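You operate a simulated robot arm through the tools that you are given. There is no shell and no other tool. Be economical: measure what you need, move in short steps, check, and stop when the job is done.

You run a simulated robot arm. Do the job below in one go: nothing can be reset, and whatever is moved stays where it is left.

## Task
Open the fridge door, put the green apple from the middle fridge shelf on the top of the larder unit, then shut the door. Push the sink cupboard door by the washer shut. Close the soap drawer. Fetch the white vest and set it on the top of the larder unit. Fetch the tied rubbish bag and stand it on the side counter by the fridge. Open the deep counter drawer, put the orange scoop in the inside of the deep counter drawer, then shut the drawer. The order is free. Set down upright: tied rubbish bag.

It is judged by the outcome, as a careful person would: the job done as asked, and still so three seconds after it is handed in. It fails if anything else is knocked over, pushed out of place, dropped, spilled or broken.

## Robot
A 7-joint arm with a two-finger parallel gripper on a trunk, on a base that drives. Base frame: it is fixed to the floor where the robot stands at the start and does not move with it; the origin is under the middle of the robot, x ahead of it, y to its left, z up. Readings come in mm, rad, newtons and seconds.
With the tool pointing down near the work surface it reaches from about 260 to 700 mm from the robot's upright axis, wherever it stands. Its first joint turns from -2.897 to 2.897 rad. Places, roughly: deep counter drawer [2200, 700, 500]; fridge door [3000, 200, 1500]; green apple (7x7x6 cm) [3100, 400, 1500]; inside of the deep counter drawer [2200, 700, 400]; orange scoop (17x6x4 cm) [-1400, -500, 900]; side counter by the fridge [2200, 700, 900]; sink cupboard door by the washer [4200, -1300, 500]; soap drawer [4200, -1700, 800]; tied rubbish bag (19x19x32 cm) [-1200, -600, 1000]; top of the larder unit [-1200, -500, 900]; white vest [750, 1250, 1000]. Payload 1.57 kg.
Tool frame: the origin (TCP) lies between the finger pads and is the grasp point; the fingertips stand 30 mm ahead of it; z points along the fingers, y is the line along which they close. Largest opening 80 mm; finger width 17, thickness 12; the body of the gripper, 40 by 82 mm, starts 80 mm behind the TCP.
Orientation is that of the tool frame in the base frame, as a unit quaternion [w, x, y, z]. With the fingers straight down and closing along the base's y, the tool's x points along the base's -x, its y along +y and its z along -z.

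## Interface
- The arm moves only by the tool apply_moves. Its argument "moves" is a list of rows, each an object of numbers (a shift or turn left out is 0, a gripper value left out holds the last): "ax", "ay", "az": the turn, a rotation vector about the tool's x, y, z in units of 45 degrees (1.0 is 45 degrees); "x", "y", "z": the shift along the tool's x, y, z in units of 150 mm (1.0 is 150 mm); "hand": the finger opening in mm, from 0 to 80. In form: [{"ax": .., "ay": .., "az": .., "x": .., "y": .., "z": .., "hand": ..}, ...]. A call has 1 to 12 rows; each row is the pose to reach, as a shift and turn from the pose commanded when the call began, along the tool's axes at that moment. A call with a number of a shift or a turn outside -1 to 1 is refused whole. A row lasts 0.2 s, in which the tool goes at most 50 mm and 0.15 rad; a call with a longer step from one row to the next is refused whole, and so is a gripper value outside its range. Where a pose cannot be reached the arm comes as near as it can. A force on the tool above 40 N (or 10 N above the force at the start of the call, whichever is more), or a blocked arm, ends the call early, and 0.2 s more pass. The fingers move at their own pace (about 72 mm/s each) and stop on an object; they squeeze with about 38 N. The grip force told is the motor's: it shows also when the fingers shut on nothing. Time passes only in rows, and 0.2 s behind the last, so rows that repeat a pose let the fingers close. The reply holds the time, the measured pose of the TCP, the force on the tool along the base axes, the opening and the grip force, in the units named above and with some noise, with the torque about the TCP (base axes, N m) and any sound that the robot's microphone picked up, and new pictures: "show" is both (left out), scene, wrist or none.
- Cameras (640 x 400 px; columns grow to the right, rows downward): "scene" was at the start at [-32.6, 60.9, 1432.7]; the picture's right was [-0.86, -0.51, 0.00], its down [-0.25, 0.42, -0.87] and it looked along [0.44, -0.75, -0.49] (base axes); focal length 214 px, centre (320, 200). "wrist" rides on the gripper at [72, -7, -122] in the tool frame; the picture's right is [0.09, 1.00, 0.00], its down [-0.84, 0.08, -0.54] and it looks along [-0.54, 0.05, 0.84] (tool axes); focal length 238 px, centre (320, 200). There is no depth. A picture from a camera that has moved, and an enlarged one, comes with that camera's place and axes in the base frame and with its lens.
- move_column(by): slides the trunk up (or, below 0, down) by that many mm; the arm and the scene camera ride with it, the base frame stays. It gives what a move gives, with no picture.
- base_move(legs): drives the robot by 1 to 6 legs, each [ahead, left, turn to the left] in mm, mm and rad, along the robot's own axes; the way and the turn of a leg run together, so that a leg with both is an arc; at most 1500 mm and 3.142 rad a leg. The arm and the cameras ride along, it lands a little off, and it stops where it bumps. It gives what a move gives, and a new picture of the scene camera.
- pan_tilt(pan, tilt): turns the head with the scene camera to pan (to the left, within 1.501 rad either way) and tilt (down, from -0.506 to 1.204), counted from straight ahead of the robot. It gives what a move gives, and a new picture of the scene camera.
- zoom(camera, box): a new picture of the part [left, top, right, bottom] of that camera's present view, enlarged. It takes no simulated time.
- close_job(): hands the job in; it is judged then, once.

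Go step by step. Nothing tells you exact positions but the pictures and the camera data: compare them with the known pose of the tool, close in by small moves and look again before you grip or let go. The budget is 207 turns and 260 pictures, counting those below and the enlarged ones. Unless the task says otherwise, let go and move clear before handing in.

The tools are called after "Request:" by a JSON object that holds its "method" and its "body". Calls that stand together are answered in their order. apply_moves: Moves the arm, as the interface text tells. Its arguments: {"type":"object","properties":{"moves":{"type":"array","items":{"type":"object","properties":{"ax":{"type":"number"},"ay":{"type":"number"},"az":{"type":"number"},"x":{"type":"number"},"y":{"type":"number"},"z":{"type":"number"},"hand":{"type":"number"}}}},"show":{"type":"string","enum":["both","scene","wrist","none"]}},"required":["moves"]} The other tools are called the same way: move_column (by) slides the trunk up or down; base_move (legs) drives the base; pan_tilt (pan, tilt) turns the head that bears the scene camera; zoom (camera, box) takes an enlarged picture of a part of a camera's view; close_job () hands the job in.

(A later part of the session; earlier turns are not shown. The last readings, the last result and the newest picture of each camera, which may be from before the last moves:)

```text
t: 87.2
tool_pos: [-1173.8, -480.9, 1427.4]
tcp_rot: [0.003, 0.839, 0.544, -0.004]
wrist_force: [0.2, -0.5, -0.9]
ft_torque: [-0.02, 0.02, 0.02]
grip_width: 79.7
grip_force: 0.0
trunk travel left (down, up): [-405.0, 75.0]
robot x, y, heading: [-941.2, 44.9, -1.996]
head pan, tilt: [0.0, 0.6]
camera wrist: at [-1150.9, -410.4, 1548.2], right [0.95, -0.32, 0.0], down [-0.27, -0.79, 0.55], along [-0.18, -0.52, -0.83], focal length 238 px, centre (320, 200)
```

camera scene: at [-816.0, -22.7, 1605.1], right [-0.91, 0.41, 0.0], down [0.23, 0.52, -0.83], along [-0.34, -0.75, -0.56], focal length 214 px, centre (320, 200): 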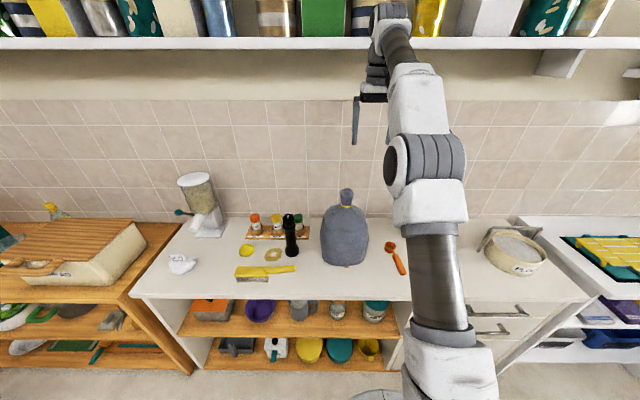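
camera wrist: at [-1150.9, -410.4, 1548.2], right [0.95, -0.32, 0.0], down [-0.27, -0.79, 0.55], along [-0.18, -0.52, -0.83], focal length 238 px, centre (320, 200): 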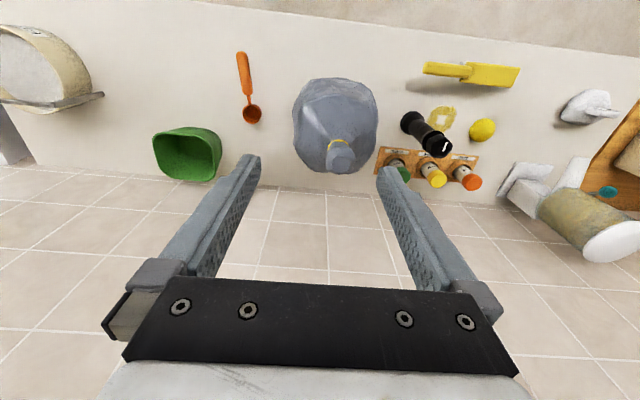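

Bag neck at about (−1170,−578), top ≈1200. Drive 80 ahead and 43 left to bring it under the gripper.

Request:
{"method": "base_move", "body": {"legs": [[80, 43, 0]]}}

Request:
{"method": "apply_moves", "body": {"moves": [{"z": 0.3}, {"z": 0.6}, {"z": 0.8}], "show": "wrist"}}

```text
t: 88.4
tool_pos: [-1165.8, -569.9, 1428.1]
tcp_rot: [0.003, 0.839, 0.543, -0.004]
wrist_force: [0.4, -0.1, -0.7]
ft_torque: [0.04, -0.02, 0.0]
grip_width: 79.9
grip_force: 0.1
trunk travel left (down, up): [-405.0, 75.0]
robot x, y, heading: [-934.1, -49.7, -1.995]
head pan, tilt: [0.0, 0.6]
camera scene: at [-809.1, -112.7, 1605.0], right [-0.91, 0.41, 0.0], down [0.23, 0.52, -0.82], along [-0.34, -0.75, -0.57], focal length 214 px, centre (320, 200)
```

scene: 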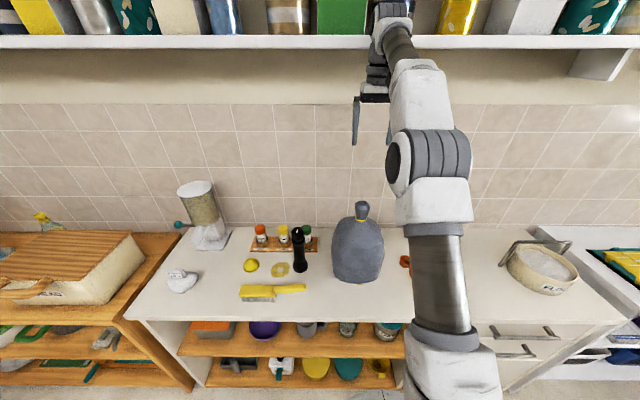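

```text
t: 89.2
tool_pos: [-1168.0, -570.7, 1308.3]
tcp_rot: [0.003, 0.839, 0.544, -0.005]
wrist_force: [-1.0, -0.5, -0.3]
ft_torque: [-0.02, 0.03, -0.01]
grip_width: 80.0
grip_force: 0.0
trunk travel left (down, up): [-405.0, 75.0]
robot x, y, heading: [-936.7, -48.8, -1.991]
head pan, tilt: [0.0, 0.6]
camera wrist: at [-1144.6, -500.2, 1427.0], right [0.95, -0.32, 0.0], down [-0.27, -0.79, 0.55], along [-0.18, -0.52, -0.83], focal length 238 px, centre (320, 200)
```

wrist: 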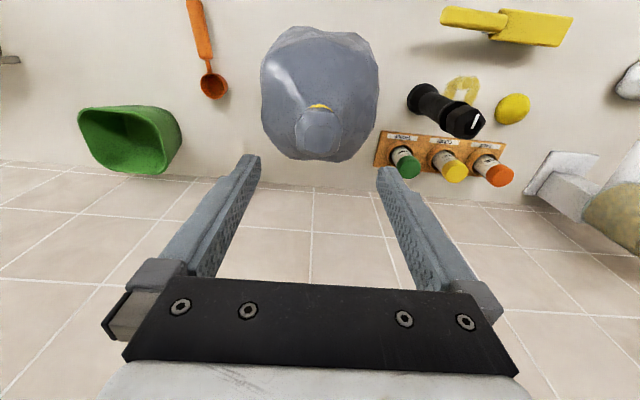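

Request:
{"method": "apply_moves", "body": {"moves": [{"x": -0.02, "y": -0.02, "z": 0.3}, {"x": -0.02, "y": -0.02, "z": 0.55}, {"x": -0.02, "y": -0.02, "z": 0.72}], "show": "both"}}

Request:
{"method": "zoom", "body": {"camera": "wrist", "box": [220, 80, 420, 205]}}

```text
t: 90.0
tool_pos: [-1171.4, -573.9, 1201.1]
tcp_rot: [0.004, 0.84, 0.543, -0.005]
wrist_force: [0.6, -0.6, -0.1]
ft_torque: [0.0, -0.01, -0.02]
grip_width: 79.8
grip_force: 0.0
trunk travel left (down, up): [-405.0, 75.0]
robot x, y, heading: [-934.9, -44.3, -1.991]
head pan, tilt: [0.0, 0.6]
camera scene: at [-809.1, -112.3, 1605.1], right [-0.91, 0.41, 0.0], down [0.23, 0.52, -0.83], along [-0.34, -0.75, -0.56], focal length 214 px, centre (320, 200)
camera wrist: at [-1149.2, -503.4, 1320.3], right [0.95, -0.32, 0.0], down [-0.27, -0.79, 0.55], along [-0.18, -0.52, -0.83], focal length 238 px, centre (320, 200)
```

scene: 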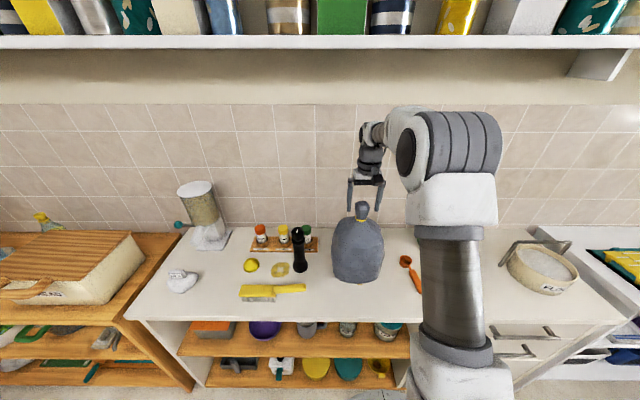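
wrist: 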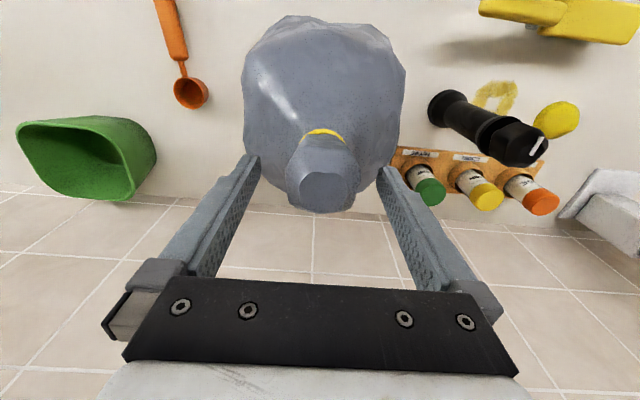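

```text
3.20 times, centred on (320, 142) of wrist
camera zoom: at [-1149.2, -503.4, 1320.3], right [0.95, -0.32, 0.0], down [-0.27, -0.79, 0.55], along [-0.18, -0.52, -0.83], focal length 763 px, centre (320, 384)
```

zoom: 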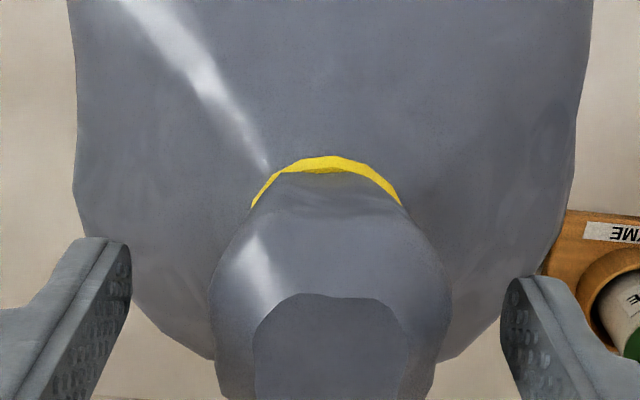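

Request:
{"method": "apply_moves", "body": {"moves": [{"z": 0.06}, {"z": 0.12}, {"z": 0.12, "hand": 20}, {"z": 0.12, "hand": 20}, {"z": 0.12, "hand": 20}, {"z": 0.12, "hand": 20}], "show": "wrist"}}

```text
t: 91.4
tool_pos: [-1171.4, -574.0, 1182.7]
tcp_rot: [0.003, 0.839, 0.544, -0.004]
wrist_force: [2.0, -1.9, -0.1]
ft_torque: [-0.22, -0.16, 0.06]
grip_width: 43.3
grip_force: 38.2
trunk travel left (down, up): [-405.0, 75.0]
robot x, y, heading: [-934.4, -47.3, -1.992]
head pan, tilt: [0.0, 0.6]
camera wrist: at [-1148.7, -504.2, 1302.1], right [0.95, -0.32, 0.0], down [-0.27, -0.79, 0.55], along [-0.18, -0.52, -0.83], focal length 238 px, centre (320, 200)
```

wrist: 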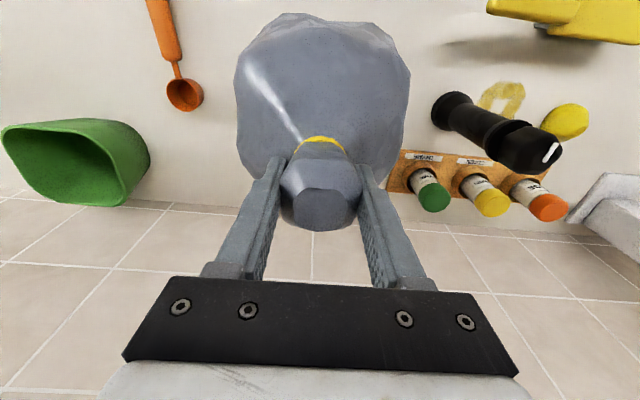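

Gripped the knot at 43 mm. Lift.

Request:
{"method": "apply_moves", "body": {"moves": [{"z": -0.05}, {"z": -0.15}, {"z": -0.3}, {"z": -0.5}, {"z": -0.7}, {"z": -0.8}], "show": "both"}}

```text
t: 92.8
tool_pos: [-1172.9, -573.0, 1302.7]
tcp_rot: [0.003, 0.839, 0.544, -0.004]
wrist_force: [-0.2, 0.3, -8.6]
ft_torque: [0.02, -0.01, -0.02]
grip_width: 43.4
grip_force: 37.9
trunk travel left (down, up): [-405.0, 75.0]
robot x, y, heading: [-937.1, -46.6, -1.991]
head pan, tilt: [0.0, 0.6]
camera scene: at [-809.4, -112.9, 1605.0], right [-0.91, 0.41, 0.0], down [0.23, 0.52, -0.82], along [-0.34, -0.75, -0.57], focal length 214 px, centre (320, 200)
camera wrist: at [-1149.1, -503.3, 1422.3], right [0.95, -0.32, 0.0], down [-0.27, -0.79, 0.55], along [-0.18, -0.52, -0.83], focal length 238 px, centre (320, 200)
```

scene: 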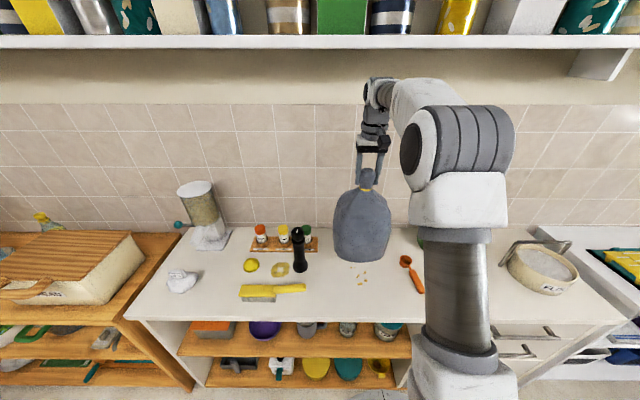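
wrist: 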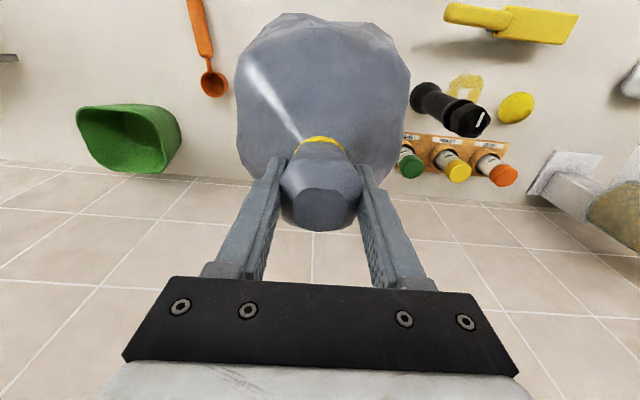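

Bag held (8.6 N). Back out, turn, and carry it to the side counter by the fridge, stopping short to look.

Request:
{"method": "base_move", "body": {"legs": [[-700, 0, 0], [0, 0, -3.132], [0, -1250, 0], [0, -1150, 0]]}}

Request:
{"method": "pan_tilt", "body": {"pan": -0.3, "tilt": 0.5}}

```text
t: 124.6
tool_pos: [1747.0, 150.4, 1300.7]
tcp_rot: [0.001, -0.539, 0.842, 0.002]
wrist_force: [0.6, 0.5, -8.7]
ft_torque: [0.03, 0.03, 0.01]
grip_width: 43.3
grip_force: 38.3
trunk travel left (down, up): [-405.0, 75.0]
robot x, y, heading: [1501.9, -375.7, 1.135]
head pan, tilt: [0.0, 0.6]
stopped in leg 4: the robot was blocked; the commanded pose is now the measured one
camera scene: at [1382.9, -307.6, 1605.0], right [0.91, -0.42, 0.0], down [-0.24, -0.51, -0.82], along [0.35, 0.75, -0.57], focal length 214 px, centre (320, 200)
```

scene: 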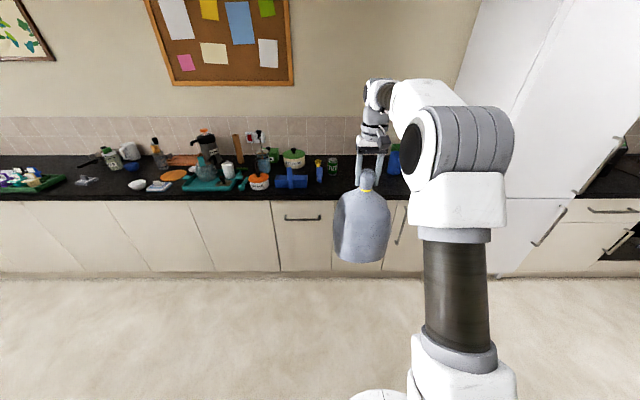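

```text
t: 125.4
tool_pos: [1749.1, 149.6, 1302.0]
tcp_rot: [0.003, -0.539, 0.842, 0.003]
wrist_force: [-0.2, 0.1, -9.4]
ft_torque: [0.02, 0.02, -0.01]
grip_width: 43.1
grip_force: 37.4
trunk travel left (down, up): [-405.0, 75.0]
robot x, y, heading: [1505.2, -375.7, 1.134]
head pan, tilt: [-0.3, 0.499]
camera scene: at [1406.9, -320.6, 1614.1], right [0.74, -0.67, 0.0], down [-0.32, -0.36, -0.88], along [0.59, 0.65, -0.48], focal length 214 px, centre (320, 200)
```

scene: 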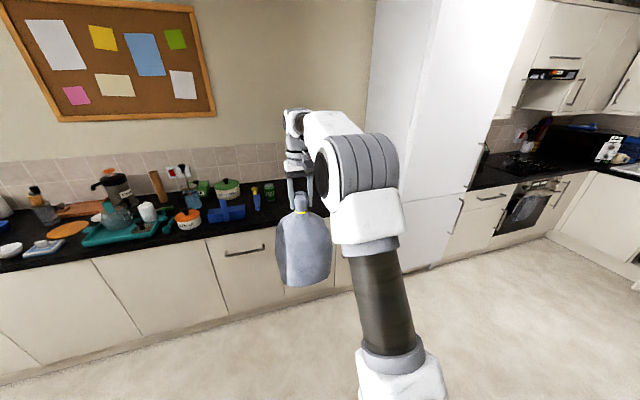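

The base was blocked on its right; look what it met.

Request:
{"method": "pan_tilt", "body": {"pan": -1.45, "tilt": 0.9}}

```text
t: 126.8
tool_pos: [1749.4, 149.0, 1300.9]
tcp_rot: [0.004, -0.539, 0.842, 0.003]
wrist_force: [0.5, 0.9, -8.5]
ft_torque: [-0.01, -0.02, 0.0]
grip_width: 43.6
grip_force: 37.7
trunk travel left (down, up): [-405.0, 75.0]
robot x, y, heading: [1506.5, -373.2, 1.14]
head pan, tilt: [-1.45, 0.901]
camera scene: at [1418.0, -411.4, 1580.3], right [-0.31, -0.95, 0.0], down [-0.75, 0.24, -0.62], along [0.59, -0.19, -0.78], focal length 214 px, centre (320, 200)
```

scene: 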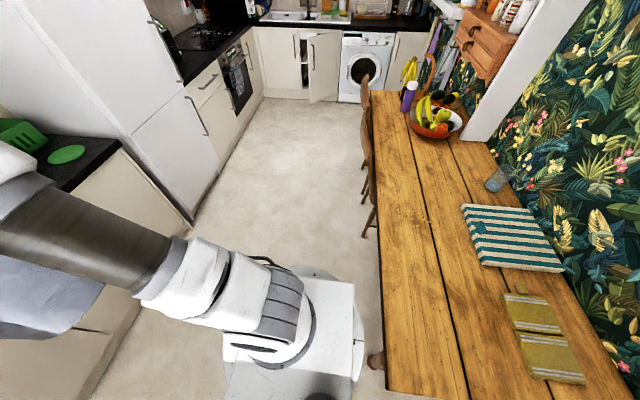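

I brushed the table's near corner/leg; it appears in place. Move away toward the counter, then look at the side counter.

Request:
{"method": "base_move", "body": {"legs": [[320, 0, 0.02]]}}

Request:
{"method": "pan_tilt", "body": {"pan": -0.75, "tilt": 0.7}}

```text
t: 129.4
tool_pos: [1867.4, 443.3, 1300.6]
tcp_rot: [0.004, -0.547, 0.837, 0.003]
wrist_force: [0.7, 1.2, -8.3]
ft_torque: [-0.01, 0.05, 0.0]
grip_width: 43.2
grip_force: 37.7
trunk travel left (down, up): [-405.0, 75.0]
robot x, y, heading: [1634.0, -85.2, 1.158]
head pan, tilt: [-1.45, 0.901]
camera scene: at [1548.6, -124.3, 1580.3], right [-0.29, -0.96, 0.0], down [-0.75, 0.23, -0.62], along [0.59, -0.18, -0.78], focal length 214 px, centre (320, 200)
```

scene: 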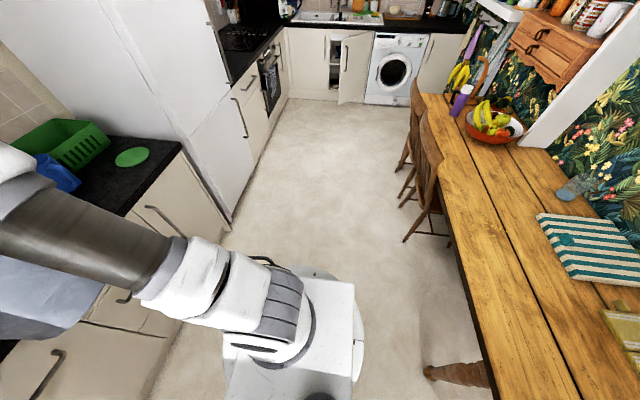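

```text
t: 130.5
tool_pos: [1868.7, 442.5, 1301.5]
tcp_rot: [0.004, -0.547, 0.837, 0.002]
wrist_force: [-0.8, 0.2, -8.3]
ft_torque: [0.0, -0.01, 0.01]
grip_width: 43.2
grip_force: 37.7
trunk travel left (down, up): [-405.0, 75.0]
robot x, y, heading: [1634.8, -83.7, 1.163]
head pan, tilt: [-0.75, 0.7]
camera scene: at [1554.3, -69.1, 1596.4], right [0.4, -0.92, 0.0], down [-0.59, -0.26, -0.76], along [0.7, 0.3, -0.64], focal length 214 px, centre (320, 200)
```

scene: 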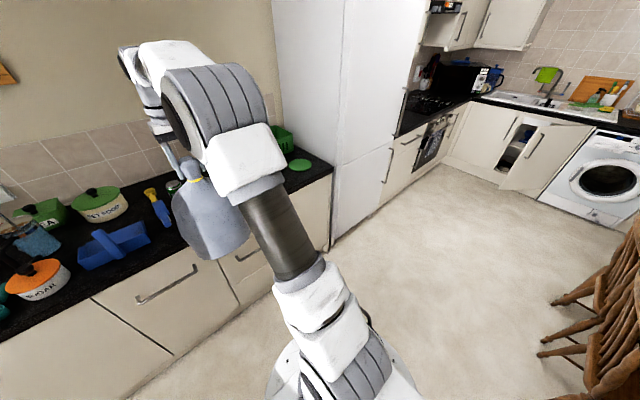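

Request:
{"method": "base_move", "body": {"legs": [[-100, -550, 0]]}}

Request:
{"method": "pan_tilt", "body": {"pan": 0.1, "tilt": 0.6}}

```text
t: 135.1
tool_pos: [2333.4, 128.6, 1301.1]
tcp_rot: [0.004, -0.547, 0.837, 0.002]
wrist_force: [0.7, -0.4, -9.1]
ft_torque: [-0.01, -0.01, 0.0]
grip_width: 43.2
grip_force: 37.7
trunk travel left (down, up): [-405.0, 75.0]
robot x, y, heading: [2098.8, -398.4, 1.156]
head pan, tilt: [-0.75, 0.7]
camera scene: at [2020.4, -382.8, 1596.4], right [0.4, -0.92, 0.0], down [-0.59, -0.26, -0.76], along [0.7, 0.3, -0.64], focal length 214 px, centre (320, 200)
```

scene: 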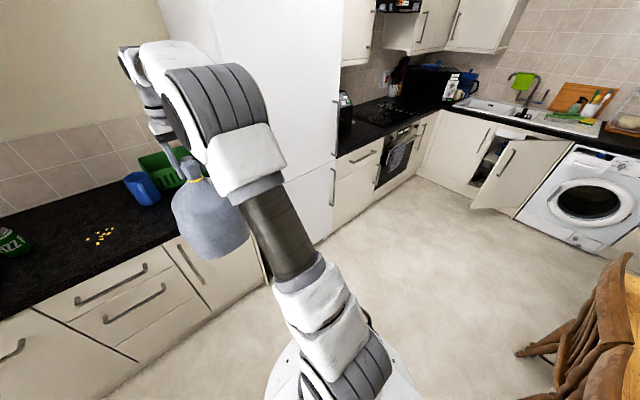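

```text
t: 136.3
tool_pos: [2333.5, 129.2, 1300.8]
tcp_rot: [0.004, -0.547, 0.837, 0.002]
wrist_force: [0.1, -0.2, -9.1]
ft_torque: [-0.01, 0.0, -0.03]
grip_width: 43.3
grip_force: 37.9
trunk travel left (down, up): [-405.0, 75.0]
robot x, y, heading: [2099.2, -399.4, 1.156]
head pan, tilt: [0.099, 0.6]
camera scene: at [1969.7, -332.4, 1605.0], right [0.95, -0.31, 0.0], down [-0.17, -0.54, -0.82], along [0.25, 0.78, -0.57], focal length 214 px, centre (320, 200)
```

scene: 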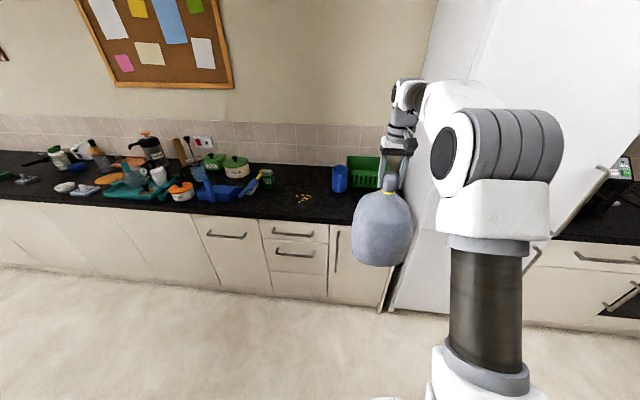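

Free spot is where the yellow crumbs lie, between the jar and the blue cup. Let me zoom.

Request:
{"method": "zoom", "body": {"camera": "scene", "box": [240, 140, 400, 240]}}

```text
4.00 times, centred on (320, 190) of scene
camera zoom: at [1969.7, -332.4, 1605.0], right [0.95, -0.31, 0.0], down [-0.17, -0.54, -0.82], along [0.25, 0.78, -0.57], focal length 858 px, centre (320, 240)
```

zoom: 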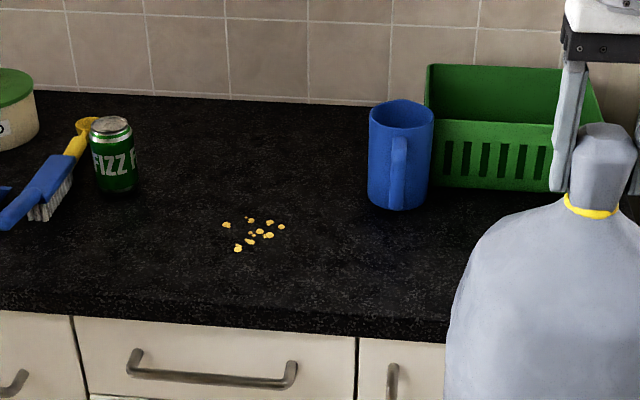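

I'll stand the bag just behind the crumbs, between can and cup: drive left 365, then 540 ahead.

Request:
{"method": "base_move", "body": {"legs": [[0, 365, 0], [540, 0, 0]]}}

Request:
{"method": "apply_moves", "body": {"moves": [{"x": -0.2}, {"x": -0.42}], "show": "wrist"}}

```text
t: 143.2
tool_pos: [2210.0, 770.6, 1300.2]
tcp_rot: [0.003, -0.547, 0.837, 0.002]
wrist_force: [0.0, -0.7, -8.4]
ft_torque: [-0.01, -0.01, 0.0]
grip_width: 43.1
grip_force: 37.9
trunk travel left (down, up): [-405.0, 75.0]
robot x, y, heading: [1979.0, 243.7, 1.155]
head pan, tilt: [0.099, 0.6]
camera scene: at [1845.6, 309.1, 1605.1], right [0.95, -0.31, 0.0], down [-0.17, -0.54, -0.82], along [0.25, 0.78, -0.57], focal length 214 px, centre (320, 200)
```

scene: 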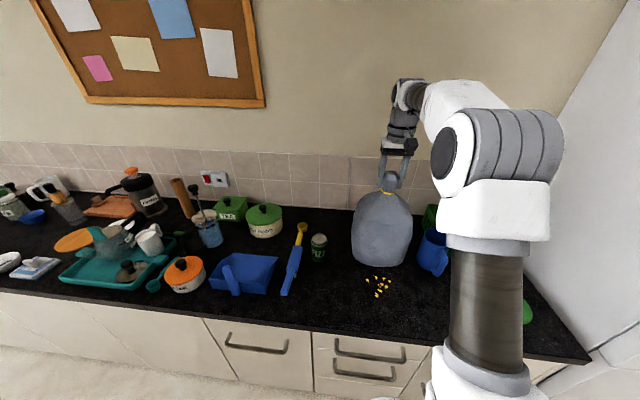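

```text
t: 143.8
tool_pos: [2235.5, 828.8, 1299.0]
tcp_rot: [0.001, -0.547, 0.837, 0.001]
wrist_force: [-0.7, 0.0, -9.1]
ft_torque: [0.0, 0.01, 0.03]
grip_width: 43.2
grip_force: 38.0
trunk travel left (down, up): [-405.0, 75.0]
robot x, y, heading: [1978.2, 239.6, 1.154]
head pan, tilt: [0.099, 0.6]
camera wrist: at [2211.4, 761.0, 1419.4], right [-0.95, 0.31, 0.0], down [0.26, 0.8, 0.54], along [0.17, 0.52, -0.84], focal length 238 px, centre (320, 200)
```

wrist: 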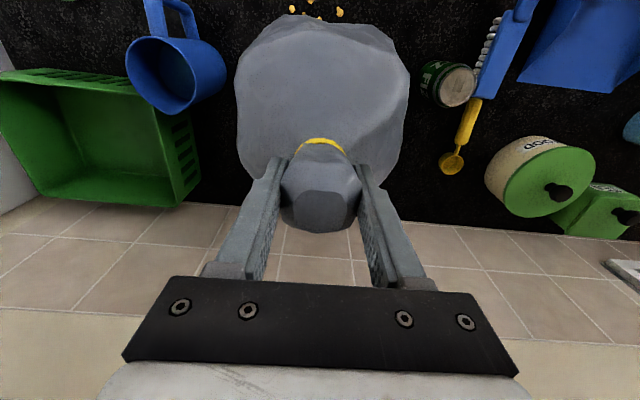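

Request:
{"method": "apply_moves", "body": {"moves": [{"z": 0.2}, {"z": 0.4}, {"z": 0.6}], "show": "wrist"}}

Request:
{"method": "apply_moves", "body": {"moves": [{"z": 0.03}, {"z": 0.06}, {"z": 0.09}, {"z": 0.12}, {"z": 0.15}, {"z": 0.18}, {"z": 0.21}, {"z": 0.24}, {"z": 0.27}, {"z": 0.3}, {"z": 0.33}], "show": "scene"}}

```text
t: 144.6
tool_pos: [2234.3, 829.5, 1211.0]
tcp_rot: [0.003, -0.547, 0.837, 0.003]
wrist_force: [0.7, -0.3, -8.9]
ft_torque: [0.01, -0.02, -0.01]
grip_width: 43.3
grip_force: 37.8
trunk travel left (down, up): [-405.0, 75.0]
robot x, y, heading: [1976.8, 242.4, 1.161]
head pan, tilt: [0.099, 0.6]
camera wrist: at [2210.7, 761.1, 1330.5], right [-0.95, 0.31, 0.0], down [0.26, 0.79, 0.55], along [0.17, 0.52, -0.84], focal length 238 px, centre (320, 200)
```

wrist: 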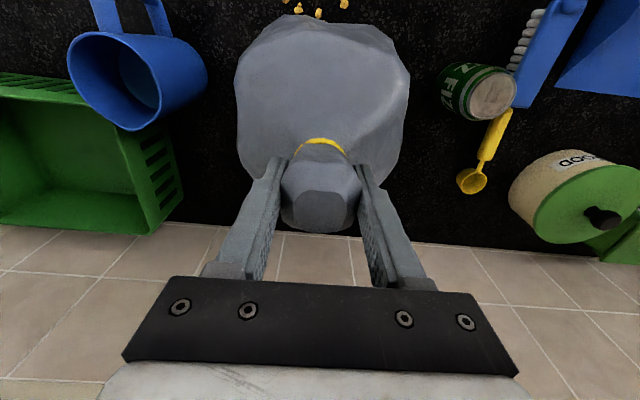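

```text
t: 146.7
tool_pos: [2234.1, 828.3, 1176.9]
tcp_rot: [0.007, -0.548, 0.836, 0.005]
wrist_force: [-4.4, -6.9, 12.2]
ft_torque: [-0.55, 0.09, -0.07]
grip_width: 42.9
grip_force: 38.0
trunk travel left (down, up): [-405.0, 75.0]
robot x, y, heading: [1976.9, 241.6, 1.157]
head pan, tilt: [0.099, 0.6]
stopped in row 10: the force on the tool passed its limit at 43 N (the readings are from after the stop); the commanded pose is now the measured one
camera scene: at [1844.1, 306.2, 1604.8], right [0.95, -0.31, 0.0], down [-0.17, -0.54, -0.83], along [0.25, 0.79, -0.56], focal length 214 px, centre (320, 200)
```

scene: 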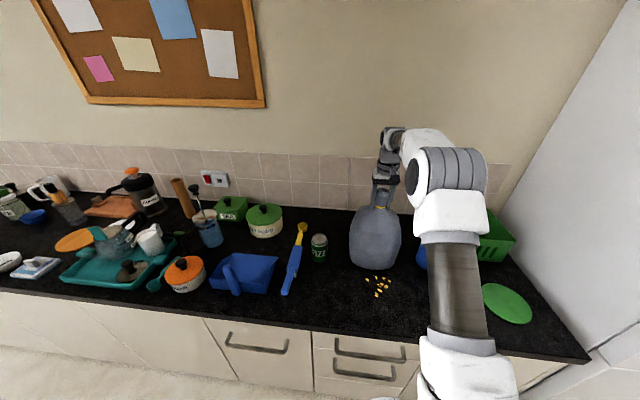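

Bag stands on the counter. Release and rise straight up.

Request:
{"method": "apply_moves", "body": {"moves": [{"z": -0.02}, {"z": -0.02, "hand": 80}, {"z": -0.02, "hand": 80}, {"z": -0.02, "hand": 80}], "show": "none"}}

Request:
{"method": "apply_moves", "body": {"moves": [{"z": -0.15}, {"z": -0.4}, {"z": -0.7}, {"z": -1.0}, {"z": -1.0}], "show": "both"}}

```text
t: 147.7
tool_pos: [2235.2, 829.9, 1176.7]
tcp_rot: [0.007, -0.547, 0.837, 0.004]
wrist_force: [0.1, 0.4, 0.4]
ft_torque: [0.02, -0.02, -0.01]
grip_width: 80.1
grip_force: 0.0
trunk travel left (down, up): [-405.0, 75.0]
robot x, y, heading: [1978.9, 240.7, 1.158]
head pan, tilt: [0.099, 0.6]
```

```text
t: 148.9
tool_pos: [2234.8, 827.4, 1327.3]
tcp_rot: [0.006, -0.547, 0.837, 0.003]
wrist_force: [0.1, -0.3, 0.5]
ft_torque: [0.01, -0.02, 0.02]
grip_width: 79.7
grip_force: 0.0
trunk travel left (down, up): [-405.0, 75.0]
robot x, y, heading: [1977.9, 241.3, 1.162]
head pan, tilt: [0.099, 0.6]
camera scene: at [1845.2, 308.2, 1605.1], right [0.95, -0.31, 0.0], down [-0.17, -0.54, -0.83], along [0.25, 0.79, -0.56], focal length 214 px, centre (320, 200)
camera wrist: at [2210.3, 757.4, 1446.4], right [-0.95, 0.31, 0.0], down [0.26, 0.79, 0.55], along [0.17, 0.53, -0.83], focal length 238 px, centre (320, 200)
```

scene: 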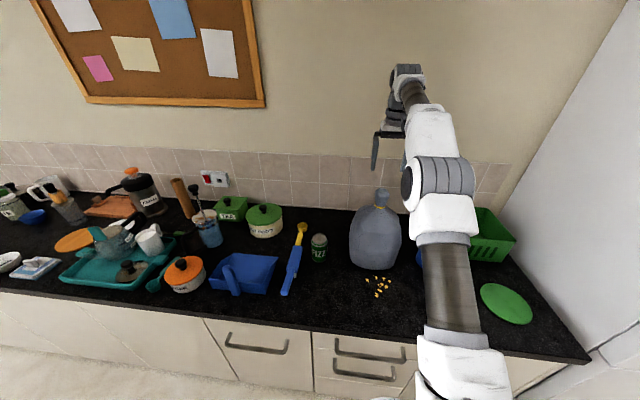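
wrist: 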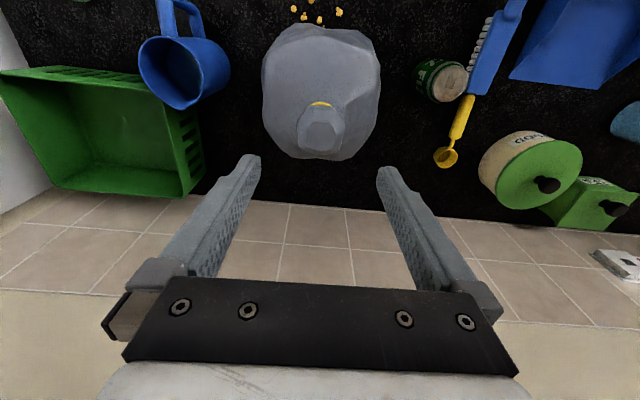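

Bag stands upright. Now back off and examine the drawer stack and the fridge front.

Request:
{"method": "base_move", "body": {"legs": [[-550, 0, 0], [0, -150, 0]]}}

Request:
{"method": "pan_tilt", "body": {"pan": 0.05, "tilt": 0.75}}

Request:
{"method": "zoom", "body": {"camera": "scene", "box": [180, 150, 400, 330]}}

```text
t: 154.4
tool_pos: [2153.9, 265.0, 1327.2]
tcp_rot: [0.007, -0.547, 0.837, 0.004]
wrist_force: [0.4, 0.4, -0.1]
ft_torque: [0.0, 0.05, -0.01]
grip_width: 80.2
grip_force: 0.0
trunk travel left (down, up): [-405.0, 75.0]
robot x, y, heading: [1897.5, -320.8, 1.158]
head pan, tilt: [0.099, 0.6]
camera scene: at [1763.7, -252.8, 1605.1], right [0.95, -0.31, 0.0], down [-0.17, -0.54, -0.83], along [0.25, 0.78, -0.56], focal length 214 px, centre (320, 200)
```

scene: 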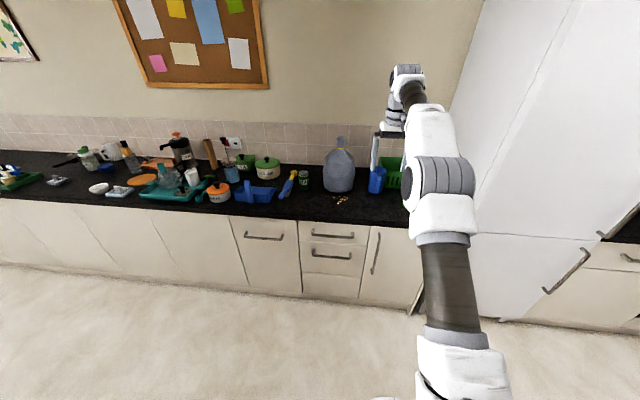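

```text
t: 155.1
tool_pos: [2155.1, 266.5, 1325.8]
tcp_rot: [0.007, -0.547, 0.837, 0.005]
wrist_force: [1.1, -0.2, -0.1]
ft_torque: [-0.03, 0.01, 0.01]
grip_width: 79.9
grip_force: 0.2
trunk travel left (down, up): [-405.0, 75.0]
robot x, y, heading: [1891.4, -318.9, 1.153]
head pan, tilt: [0.051, 0.75]
camera scene: at [1765.6, -259.3, 1592.2], right [0.93, -0.35, 0.0], down [-0.24, -0.64, -0.73], along [0.26, 0.68, -0.68], focal length 214 px, centre (320, 200)
```

scene: 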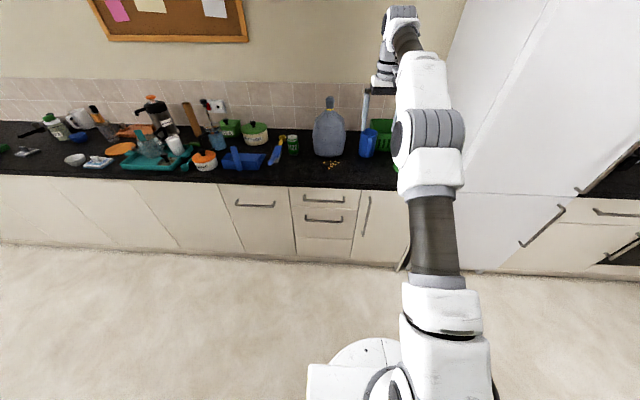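

```text
2.22 times, centred on (290, 240) of scene
camera zoom: at [1765.6, -259.3, 1592.2], right [0.93, -0.35, 0.0], down [-0.24, -0.64, -0.73], along [0.26, 0.68, -0.68], focal length 477 px, centre (387, 111)
```

zoom: 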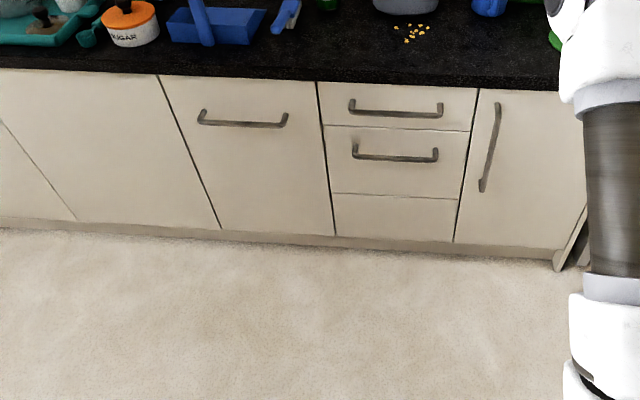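

The deep drawer is the second in the stack beneath the bag (handle at about (2071,481,693)). I'll reorient the tool to point forward with fingers closing vertically.

Request:
{"method": "apply_moves", "body": {"moves": [{"ax": -0.1, "ay": -0.1, "az": 0.1}, {"ax": -0.2, "ay": -0.2, "az": 0.2}, {"ax": -0.3, "ay": -0.3, "az": 0.3}, {"ax": -0.4, "ay": -0.4, "az": 0.4}, {"ax": -0.5, "ay": -0.5, "az": 0.5}, {"ax": -0.6, "ay": -0.6, "az": 0.6}, {"ax": -0.7, "ay": -0.7, "az": 0.7}, {"ax": -0.77, "ay": -0.77, "az": 0.77}], "show": "none"}}

Request:
{"method": "apply_moves", "body": {"moves": [{"ax": -0.1, "ay": -0.1, "az": 0.1}, {"ax": -0.2, "ay": -0.2, "az": 0.2}, {"ax": -0.3, "ay": -0.3, "az": 0.3}, {"ax": -0.4, "ay": -0.4, "az": 0.4}, {"ax": -0.5, "ay": -0.5, "az": 0.5}, {"ax": -0.6, "ay": -0.6, "az": 0.6}, {"ax": -0.7, "ay": -0.7, "az": 0.7}, {"ax": -0.77, "ay": -0.77, "az": 0.77}], "show": "both"}}

Request:
{"method": "move_column", "body": {"by": -400}}

```text
t: 156.9
tool_pos: [2154.8, 266.2, 1327.0]
tcp_rot: [0.088, -0.23, 0.88, 0.405]
wrist_force: [-0.1, 0.1, -1.5]
ft_torque: [0.0, 0.03, 0.01]
grip_width: 79.9
grip_force: 0.0
trunk travel left (down, up): [-405.0, 75.0]
robot x, y, heading: [1892.9, -318.0, 1.156]
head pan, tilt: [0.051, 0.75]
```

```text
t: 158.7
tool_pos: [2162.1, 266.9, 1302.7]
tcp_rot: [0.131, 0.102, 0.744, 0.648]
wrist_force: [0.2, 0.0, 0.0]
ft_torque: [-0.01, 0.01, 0.0]
grip_width: 80.1
grip_force: 0.0
out of reach, approached as far as the arm can: row 7, 8
trunk travel left (down, up): [-405.0, 75.0]
robot x, y, heading: [1894.0, -320.4, 1.157]
head pan, tilt: [0.051, 0.75]
camera scene: at [1766.0, -259.3, 1592.3], right [0.93, -0.36, 0.0], down [-0.24, -0.64, -0.73], along [0.26, 0.68, -0.68], focal length 214 px, centre (320, 200)
camera wrist: at [2054.1, 174.6, 1304.2], right [-0.11, 0.17, 0.98], down [0.61, -0.76, 0.2], along [0.78, 0.62, -0.02], focal length 238 px, centre (320, 200)
```

scene: 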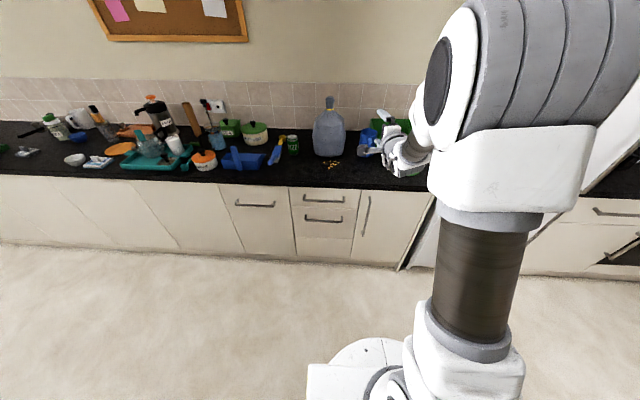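
wrist: 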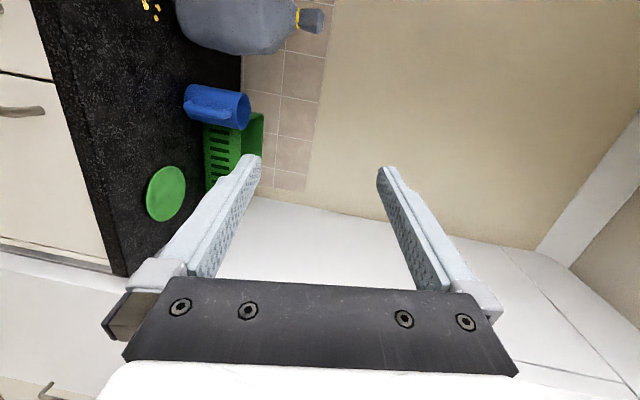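

```text
t: 162.5
tool_pos: [2161.9, 267.2, 901.8]
tcp_rot: [0.131, 0.1, 0.744, 0.648]
wrist_force: [-0.6, 0.5, -1.0]
ft_torque: [-0.01, 0.04, 0.03]
grip_width: 80.2
grip_force: 0.0
trunk travel left (down, up): [-5.0, 475.0]
robot x, y, heading: [1896.6, -320.4, 1.156]
head pan, tilt: [0.051, 0.75]
```

Request:
{"method": "apply_moves", "body": {"moves": [{"z": -0.2, "ax": -0.08, "ay": -0.05, "az": 0.04}, {"z": -0.4, "ax": -0.158, "ay": -0.103, "az": 0.087}, {"z": -0.5, "y": -0.3, "ax": -0.158, "ay": -0.103, "az": 0.087}, {"z": -0.5, "y": -0.6, "ax": -0.158, "ay": -0.103, "az": 0.087}, {"z": -0.5, "y": -0.9, "ax": -0.158, "ay": -0.103, "az": 0.087}], "show": "none"}}

Request:
{"method": "base_move", "body": {"legs": [[0, 160, 0]]}}

Request:
{"method": "apply_moves", "body": {"moves": [{"y": -0.2}, {"y": -0.4}], "show": "both"}}

```text
t: 163.7
tool_pos: [2141.3, 209.7, 883.6]
tcp_rot: [0.151, 0.157, 0.713, 0.666]
wrist_force: [0.1, -1.1, 0.0]
ft_torque: [-0.03, 0.01, 0.01]
grip_width: 80.0
grip_force: 0.1
out of reach, approached as far as the arm can: row 2, 3, 4, 5
trunk travel left (down, up): [-5.0, 475.0]
robot x, y, heading: [1891.9, -317.7, 1.157]
head pan, tilt: [0.051, 0.75]
```

```text
t: 165.6
tool_pos: [1996.7, 274.1, 882.8]
tcp_rot: [0.151, 0.157, 0.713, 0.666]
wrist_force: [0.0, 0.0, 0.5]
ft_torque: [-0.01, -0.01, 0.01]
grip_width: 79.9
grip_force: 0.1
trunk travel left (down, up): [-5.0, 475.0]
robot x, y, heading: [1745.6, -253.9, 1.159]
head pan, tilt: [0.051, 0.75]
camera scene: at [1618.9, -194.8, 1192.2], right [0.93, -0.36, 0.0], down [-0.24, -0.64, -0.73], along [0.26, 0.68, -0.68], focal length 214 px, centre (320, 200)
```

scene: 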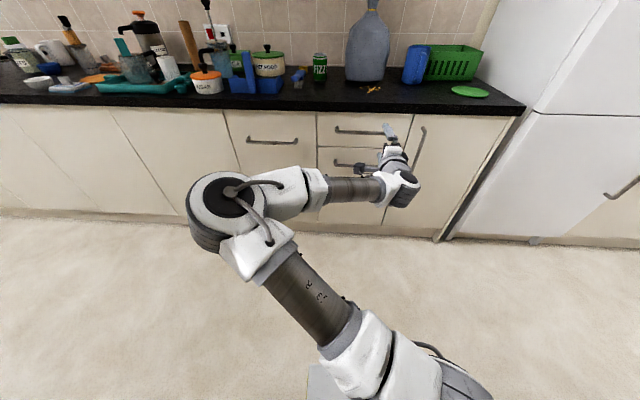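

```text
t: 166.2
tool_pos: [1995.5, 274.1, 881.3]
tcp_rot: [0.151, 0.157, 0.714, 0.666]
wrist_force: [0.2, 0.5, -0.4]
ft_torque: [0.01, 0.03, 0.02]
grip_width: 79.9
grip_force: 0.0
out of reach, approached as far as the arm can: row 1, 2
trunk travel left (down, up): [-5.0, 475.0]
robot x, y, heading: [1745.7, -253.2, 1.161]
head pan, tilt: [0.051, 0.75]
camera scene: at [1618.9, -194.8, 1192.2], right [0.93, -0.36, 0.0], down [-0.24, -0.64, -0.73], along [0.26, 0.68, -0.68], focal length 214 px, centre (320, 200)
camera wrist: at [1877.8, 195.0, 882.2], right [-0.06, 0.1, 0.99], down [0.53, -0.84, 0.12], along [0.85, 0.53, 0.0], focal length 238 px, centre (320, 200)
```

scene: 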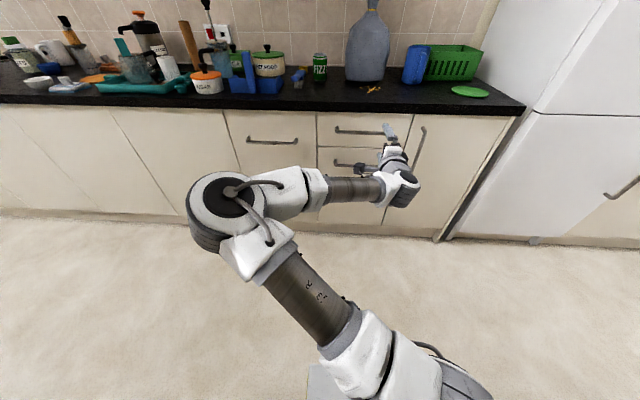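
wrist: 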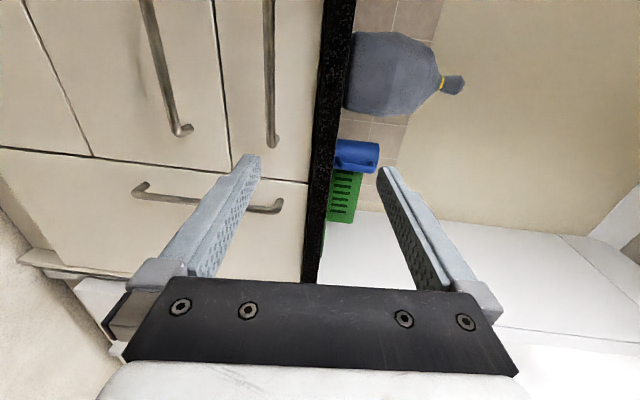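

The arm hits a joint limit in this orientation; roll the gripper 180° (other wrist solution) and retry.

Request:
{"method": "apply_moves", "body": {"moves": [{"az": -0.17, "y": 0.2}, {"az": -0.34, "y": 0.3}, {"az": -0.51, "y": 0.3}, {"az": -0.68, "y": 0.3}, {"az": -0.85, "y": 0.3}, {"az": -1.0, "y": 0.3}], "show": "none"}}

Request:
{"method": "apply_moves", "body": {"moves": [{"az": -0.17}, {"az": -0.34}, {"az": -0.51}, {"az": -0.68}, {"az": -0.85}, {"az": -1.0}], "show": "none"}}

Request:
{"method": "apply_moves", "body": {"moves": [{"az": -0.17}, {"az": -0.34}, {"az": -0.51}, {"az": -0.68}, {"az": -0.85}, {"az": -1.0}], "show": "none"}}

Request:
{"method": "apply_moves", "body": {"moves": [{"az": -0.17}, {"az": -0.34}, {"az": -0.51}, {"az": -0.68}, {"az": -0.85}, {"az": -1.0}], "show": "both"}}

```text
t: 167.6
tool_pos: [1996.6, 278.1, 927.0]
tcp_rot: [0.396, -0.129, 0.718, 0.558]
wrist_force: [0.2, 0.4, 1.1]
ft_torque: [-0.01, -0.03, 0.0]
grip_width: 80.0
grip_force: 0.0
trunk travel left (down, up): [-5.0, 475.0]
robot x, y, heading: [1750.8, -255.4, 1.157]
head pan, tilt: [0.051, 0.75]
```

```text
t: 168.9
tool_pos: [1995.5, 278.4, 927.7]
tcp_rot: [0.579, -0.393, 0.615, 0.363]
wrist_force: [0.5, -1.1, -0.5]
ft_torque: [-0.01, 0.03, 0.01]
grip_width: 80.1
grip_force: 0.1
trunk travel left (down, up): [-5.0, 475.0]
robot x, y, heading: [1752.0, -253.0, 1.16]
head pan, tilt: [0.051, 0.75]
```

```text
t: 170.3
tool_pos: [1996.4, 276.6, 925.8]
tcp_rot: [0.674, -0.599, 0.417, 0.114]
wrist_force: [0.3, -0.3, -0.4]
ft_torque: [-0.02, 0.03, 0.01]
grip_width: 80.1
grip_force: 0.1
trunk travel left (down, up): [-5.0, 475.0]
robot x, y, heading: [1747.1, -254.5, 1.158]
head pan, tilt: [0.051, 0.75]
```

```text
t: 171.8
tool_pos: [1995.4, 278.2, 926.2]
tcp_rot: [-0.666, 0.713, -0.156, 0.152]
wrist_force: [0.2, -0.8, -0.3]
ft_torque: [0.0, 0.02, -0.01]
grip_width: 80.3
grip_force: 0.0
trunk travel left (down, up): [-5.0, 475.0]
robot x, y, heading: [1747.7, -256.1, 1.161]
head pan, tilt: [0.051, 0.75]
camera scene: at [1618.8, -194.8, 1192.2], right [0.93, -0.36, 0.0], down [-0.24, -0.64, -0.73], along [0.26, 0.68, -0.68], focal length 214 px, centre (320, 200)
camera wrist: at [2008.2, 138.3, 941.2], right [0.06, -0.1, -0.99], down [-0.99, -0.14, -0.05], along [-0.13, 0.99, -0.11], focal length 238 px, centre (320, 200)
```

scene: 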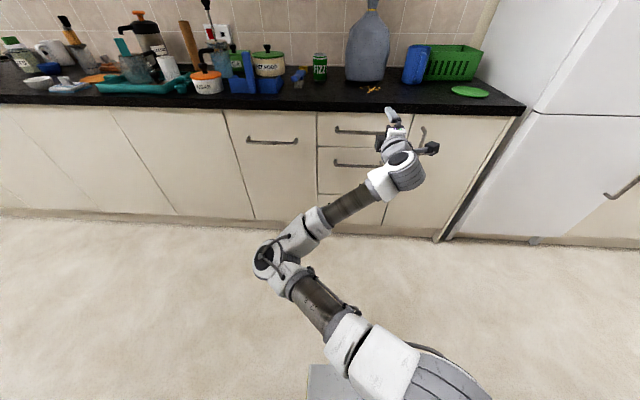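
wrist: 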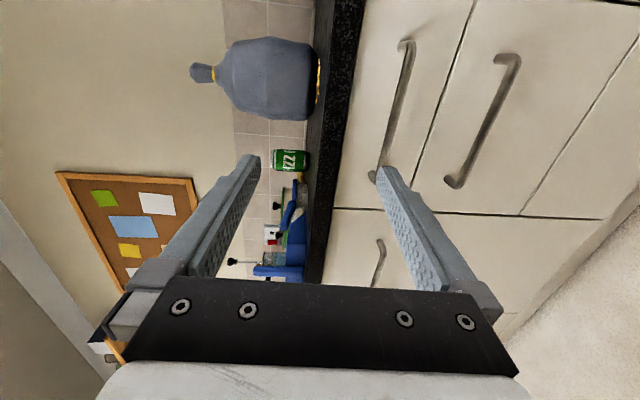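

Request:
{"method": "apply_moves", "body": {"moves": [{"ax": 0.084, "ay": -0.034, "az": 0.01, "y": 0.2}, {"ax": 0.084, "ay": -0.034, "az": 0.01, "y": 0.5}, {"ax": 0.084, "ay": -0.034, "az": 0.01, "y": 0.8}, {"ax": 0.084, "ay": -0.034, "az": 0.01, "y": 1.0}], "show": "none"}}

Request:
{"method": "apply_moves", "body": {"moves": [{"y": 0.2}, {"y": 0.4}, {"y": 0.55}], "show": "both"}}

```text
t: 172.8
tool_pos: [1978.8, 269.4, 876.0]
tcp_rot: [-0.669, 0.713, -0.153, 0.143]
wrist_force: [0.0, -0.1, -0.1]
ft_torque: [0.0, -0.05, -0.01]
grip_width: 79.9
grip_force: 0.1
out of reach, approached as far as the arm can: row 1, 2, 3, 4
trunk travel left (down, up): [-5.0, 475.0]
robot x, y, heading: [1749.5, -253.0, 1.156]
head pan, tilt: [0.051, 0.75]
```

```text
t: 173.6
tool_pos: [1968.4, 261.4, 852.5]
tcp_rot: [-0.654, 0.726, -0.158, 0.142]
wrist_force: [1.1, 0.3, 0.5]
ft_torque: [-0.02, 0.03, 0.0]
grip_width: 80.0
grip_force: 0.0
out of reach, approached as far as the arm can: row 1, 2, 3
trunk travel left (down, up): [-5.0, 475.0]
robot x, y, heading: [1750.2, -252.5, 1.156]
head pan, tilt: [0.051, 0.75]
camera scene: at [1618.9, -194.9, 1192.2], right [0.93, -0.36, 0.0], down [-0.24, -0.64, -0.73], along [0.26, 0.68, -0.68], focal length 214 px, centre (320, 200)
camera wrist: at [1982.7, 123.0, 870.5], right [0.04, -0.13, -0.99], down [-0.99, -0.15, -0.02], along [-0.15, 0.98, -0.14], focal length 238 px, centre (320, 200)
```

scene: 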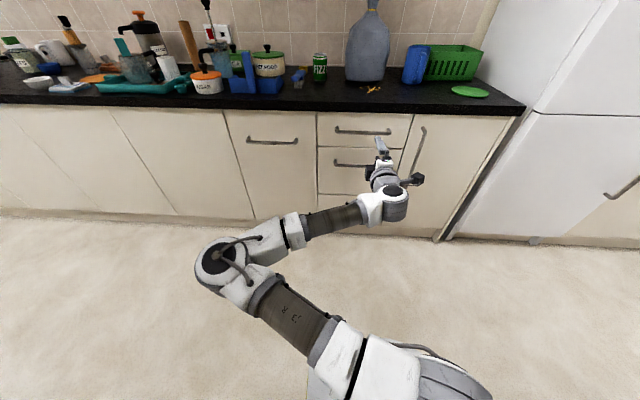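
wrist: 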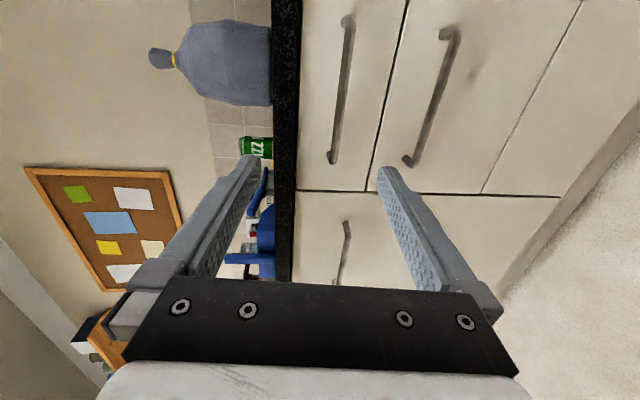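

Probably too folded; extend further forward while lowering.

Request:
{"method": "apply_moves", "body": {"moves": [{"z": 0.3}, {"z": 0.6}, {"z": 0.9}, {"z": 0.9, "y": 0.3}, {"z": 0.9, "y": 0.6}, {"z": 0.9, "y": 0.9}], "show": "both"}}

```text
t: 174.9
tool_pos: [2011.2, 395.5, 812.8]
tcp_rot: [-0.629, 0.747, -0.164, 0.14]
wrist_force: [0.1, 0.4, 0.5]
ft_torque: [-0.01, 0.0, 0.0]
grip_width: 79.9
grip_force: 0.1
out of reach, approached as far as the arm can: row 1, 2, 3, 4, 5, 6
trunk travel left (down, up): [-5.0, 475.0]
robot x, y, heading: [1746.2, -254.9, 1.155]
head pan, tilt: [0.051, 0.75]
camera scene: at [1618.9, -194.9, 1192.2], right [0.93, -0.36, 0.0], down [-0.24, -0.64, -0.73], along [0.26, 0.68, -0.68], focal length 214 px, centre (320, 200)
camera wrist: at [2024.5, 257.2, 838.4], right [0.01, -0.19, -0.98], down [-0.99, -0.14, 0.01], along [-0.14, 0.97, -0.19], focal length 238 px, centre (320, 200)
```

scene: 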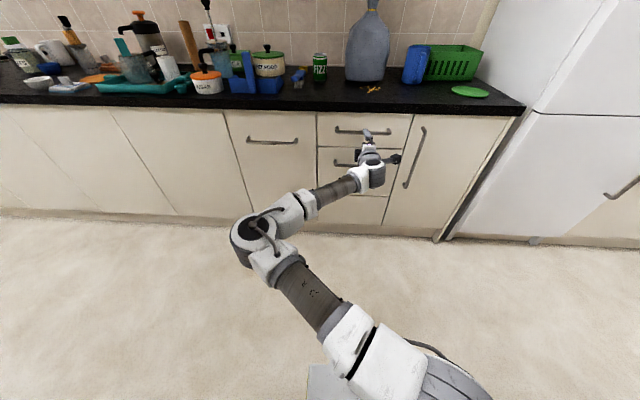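
wrist: 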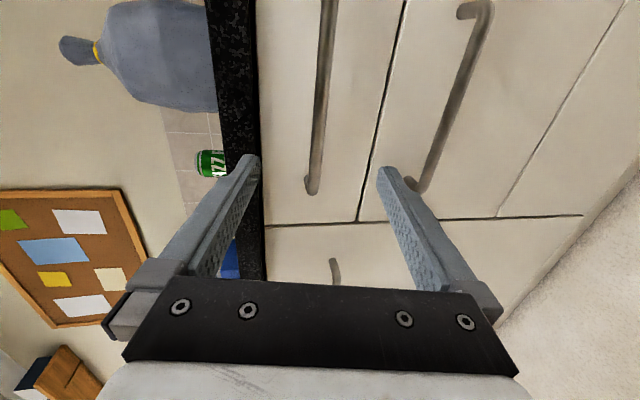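

A downward-pitched grip will do: pitch the tool ~40° down and lower to bar height.

Request:
{"method": "apply_moves", "body": {"moves": [{"ax": -0.17, "z": -0.2}, {"ax": -0.34, "z": -0.3}, {"ax": -0.51, "z": -0.3, "y": 0.2}, {"ax": -0.67, "z": -0.25, "y": 0.45}, {"ax": -0.67, "z": -0.2, "y": 0.7}], "show": "both"}}

```text
t: 176.2
tool_pos: [1992.6, 351.9, 715.0]
tcp_rot: [-0.412, 0.885, -0.196, 0.093]
wrist_force: [-0.8, 0.0, -0.2]
ft_torque: [0.03, 0.0, 0.0]
grip_width: 80.1
grip_force: 0.0
trunk travel left (down, up): [-5.0, 475.0]
robot x, y, heading: [1748.3, -258.2, 1.165]
head pan, tilt: [0.051, 0.75]
camera scene: at [1618.8, -194.9, 1192.2], right [0.93, -0.36, 0.0], down [-0.24, -0.64, -0.73], along [0.26, 0.68, -0.68], focal length 214 px, centre (320, 200)
camera wrist: at [2019.0, 241.1, 797.3], right [-0.18, -0.62, -0.76], down [-0.96, -0.07, 0.29], along [-0.23, 0.78, -0.58], focal length 238 px, centre (320, 200)
```

scene: 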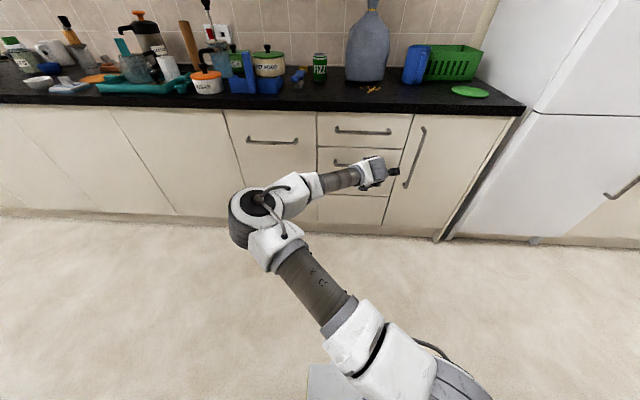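
wrist: 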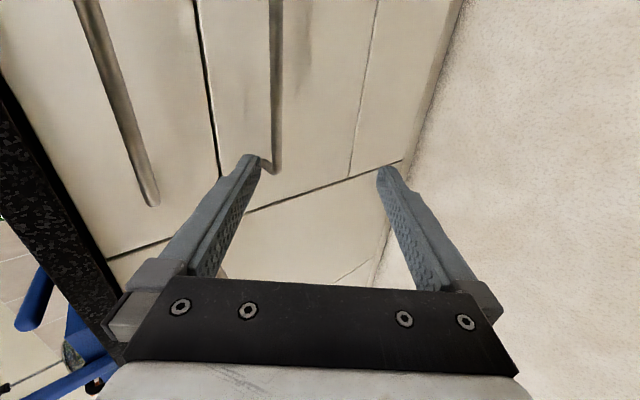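

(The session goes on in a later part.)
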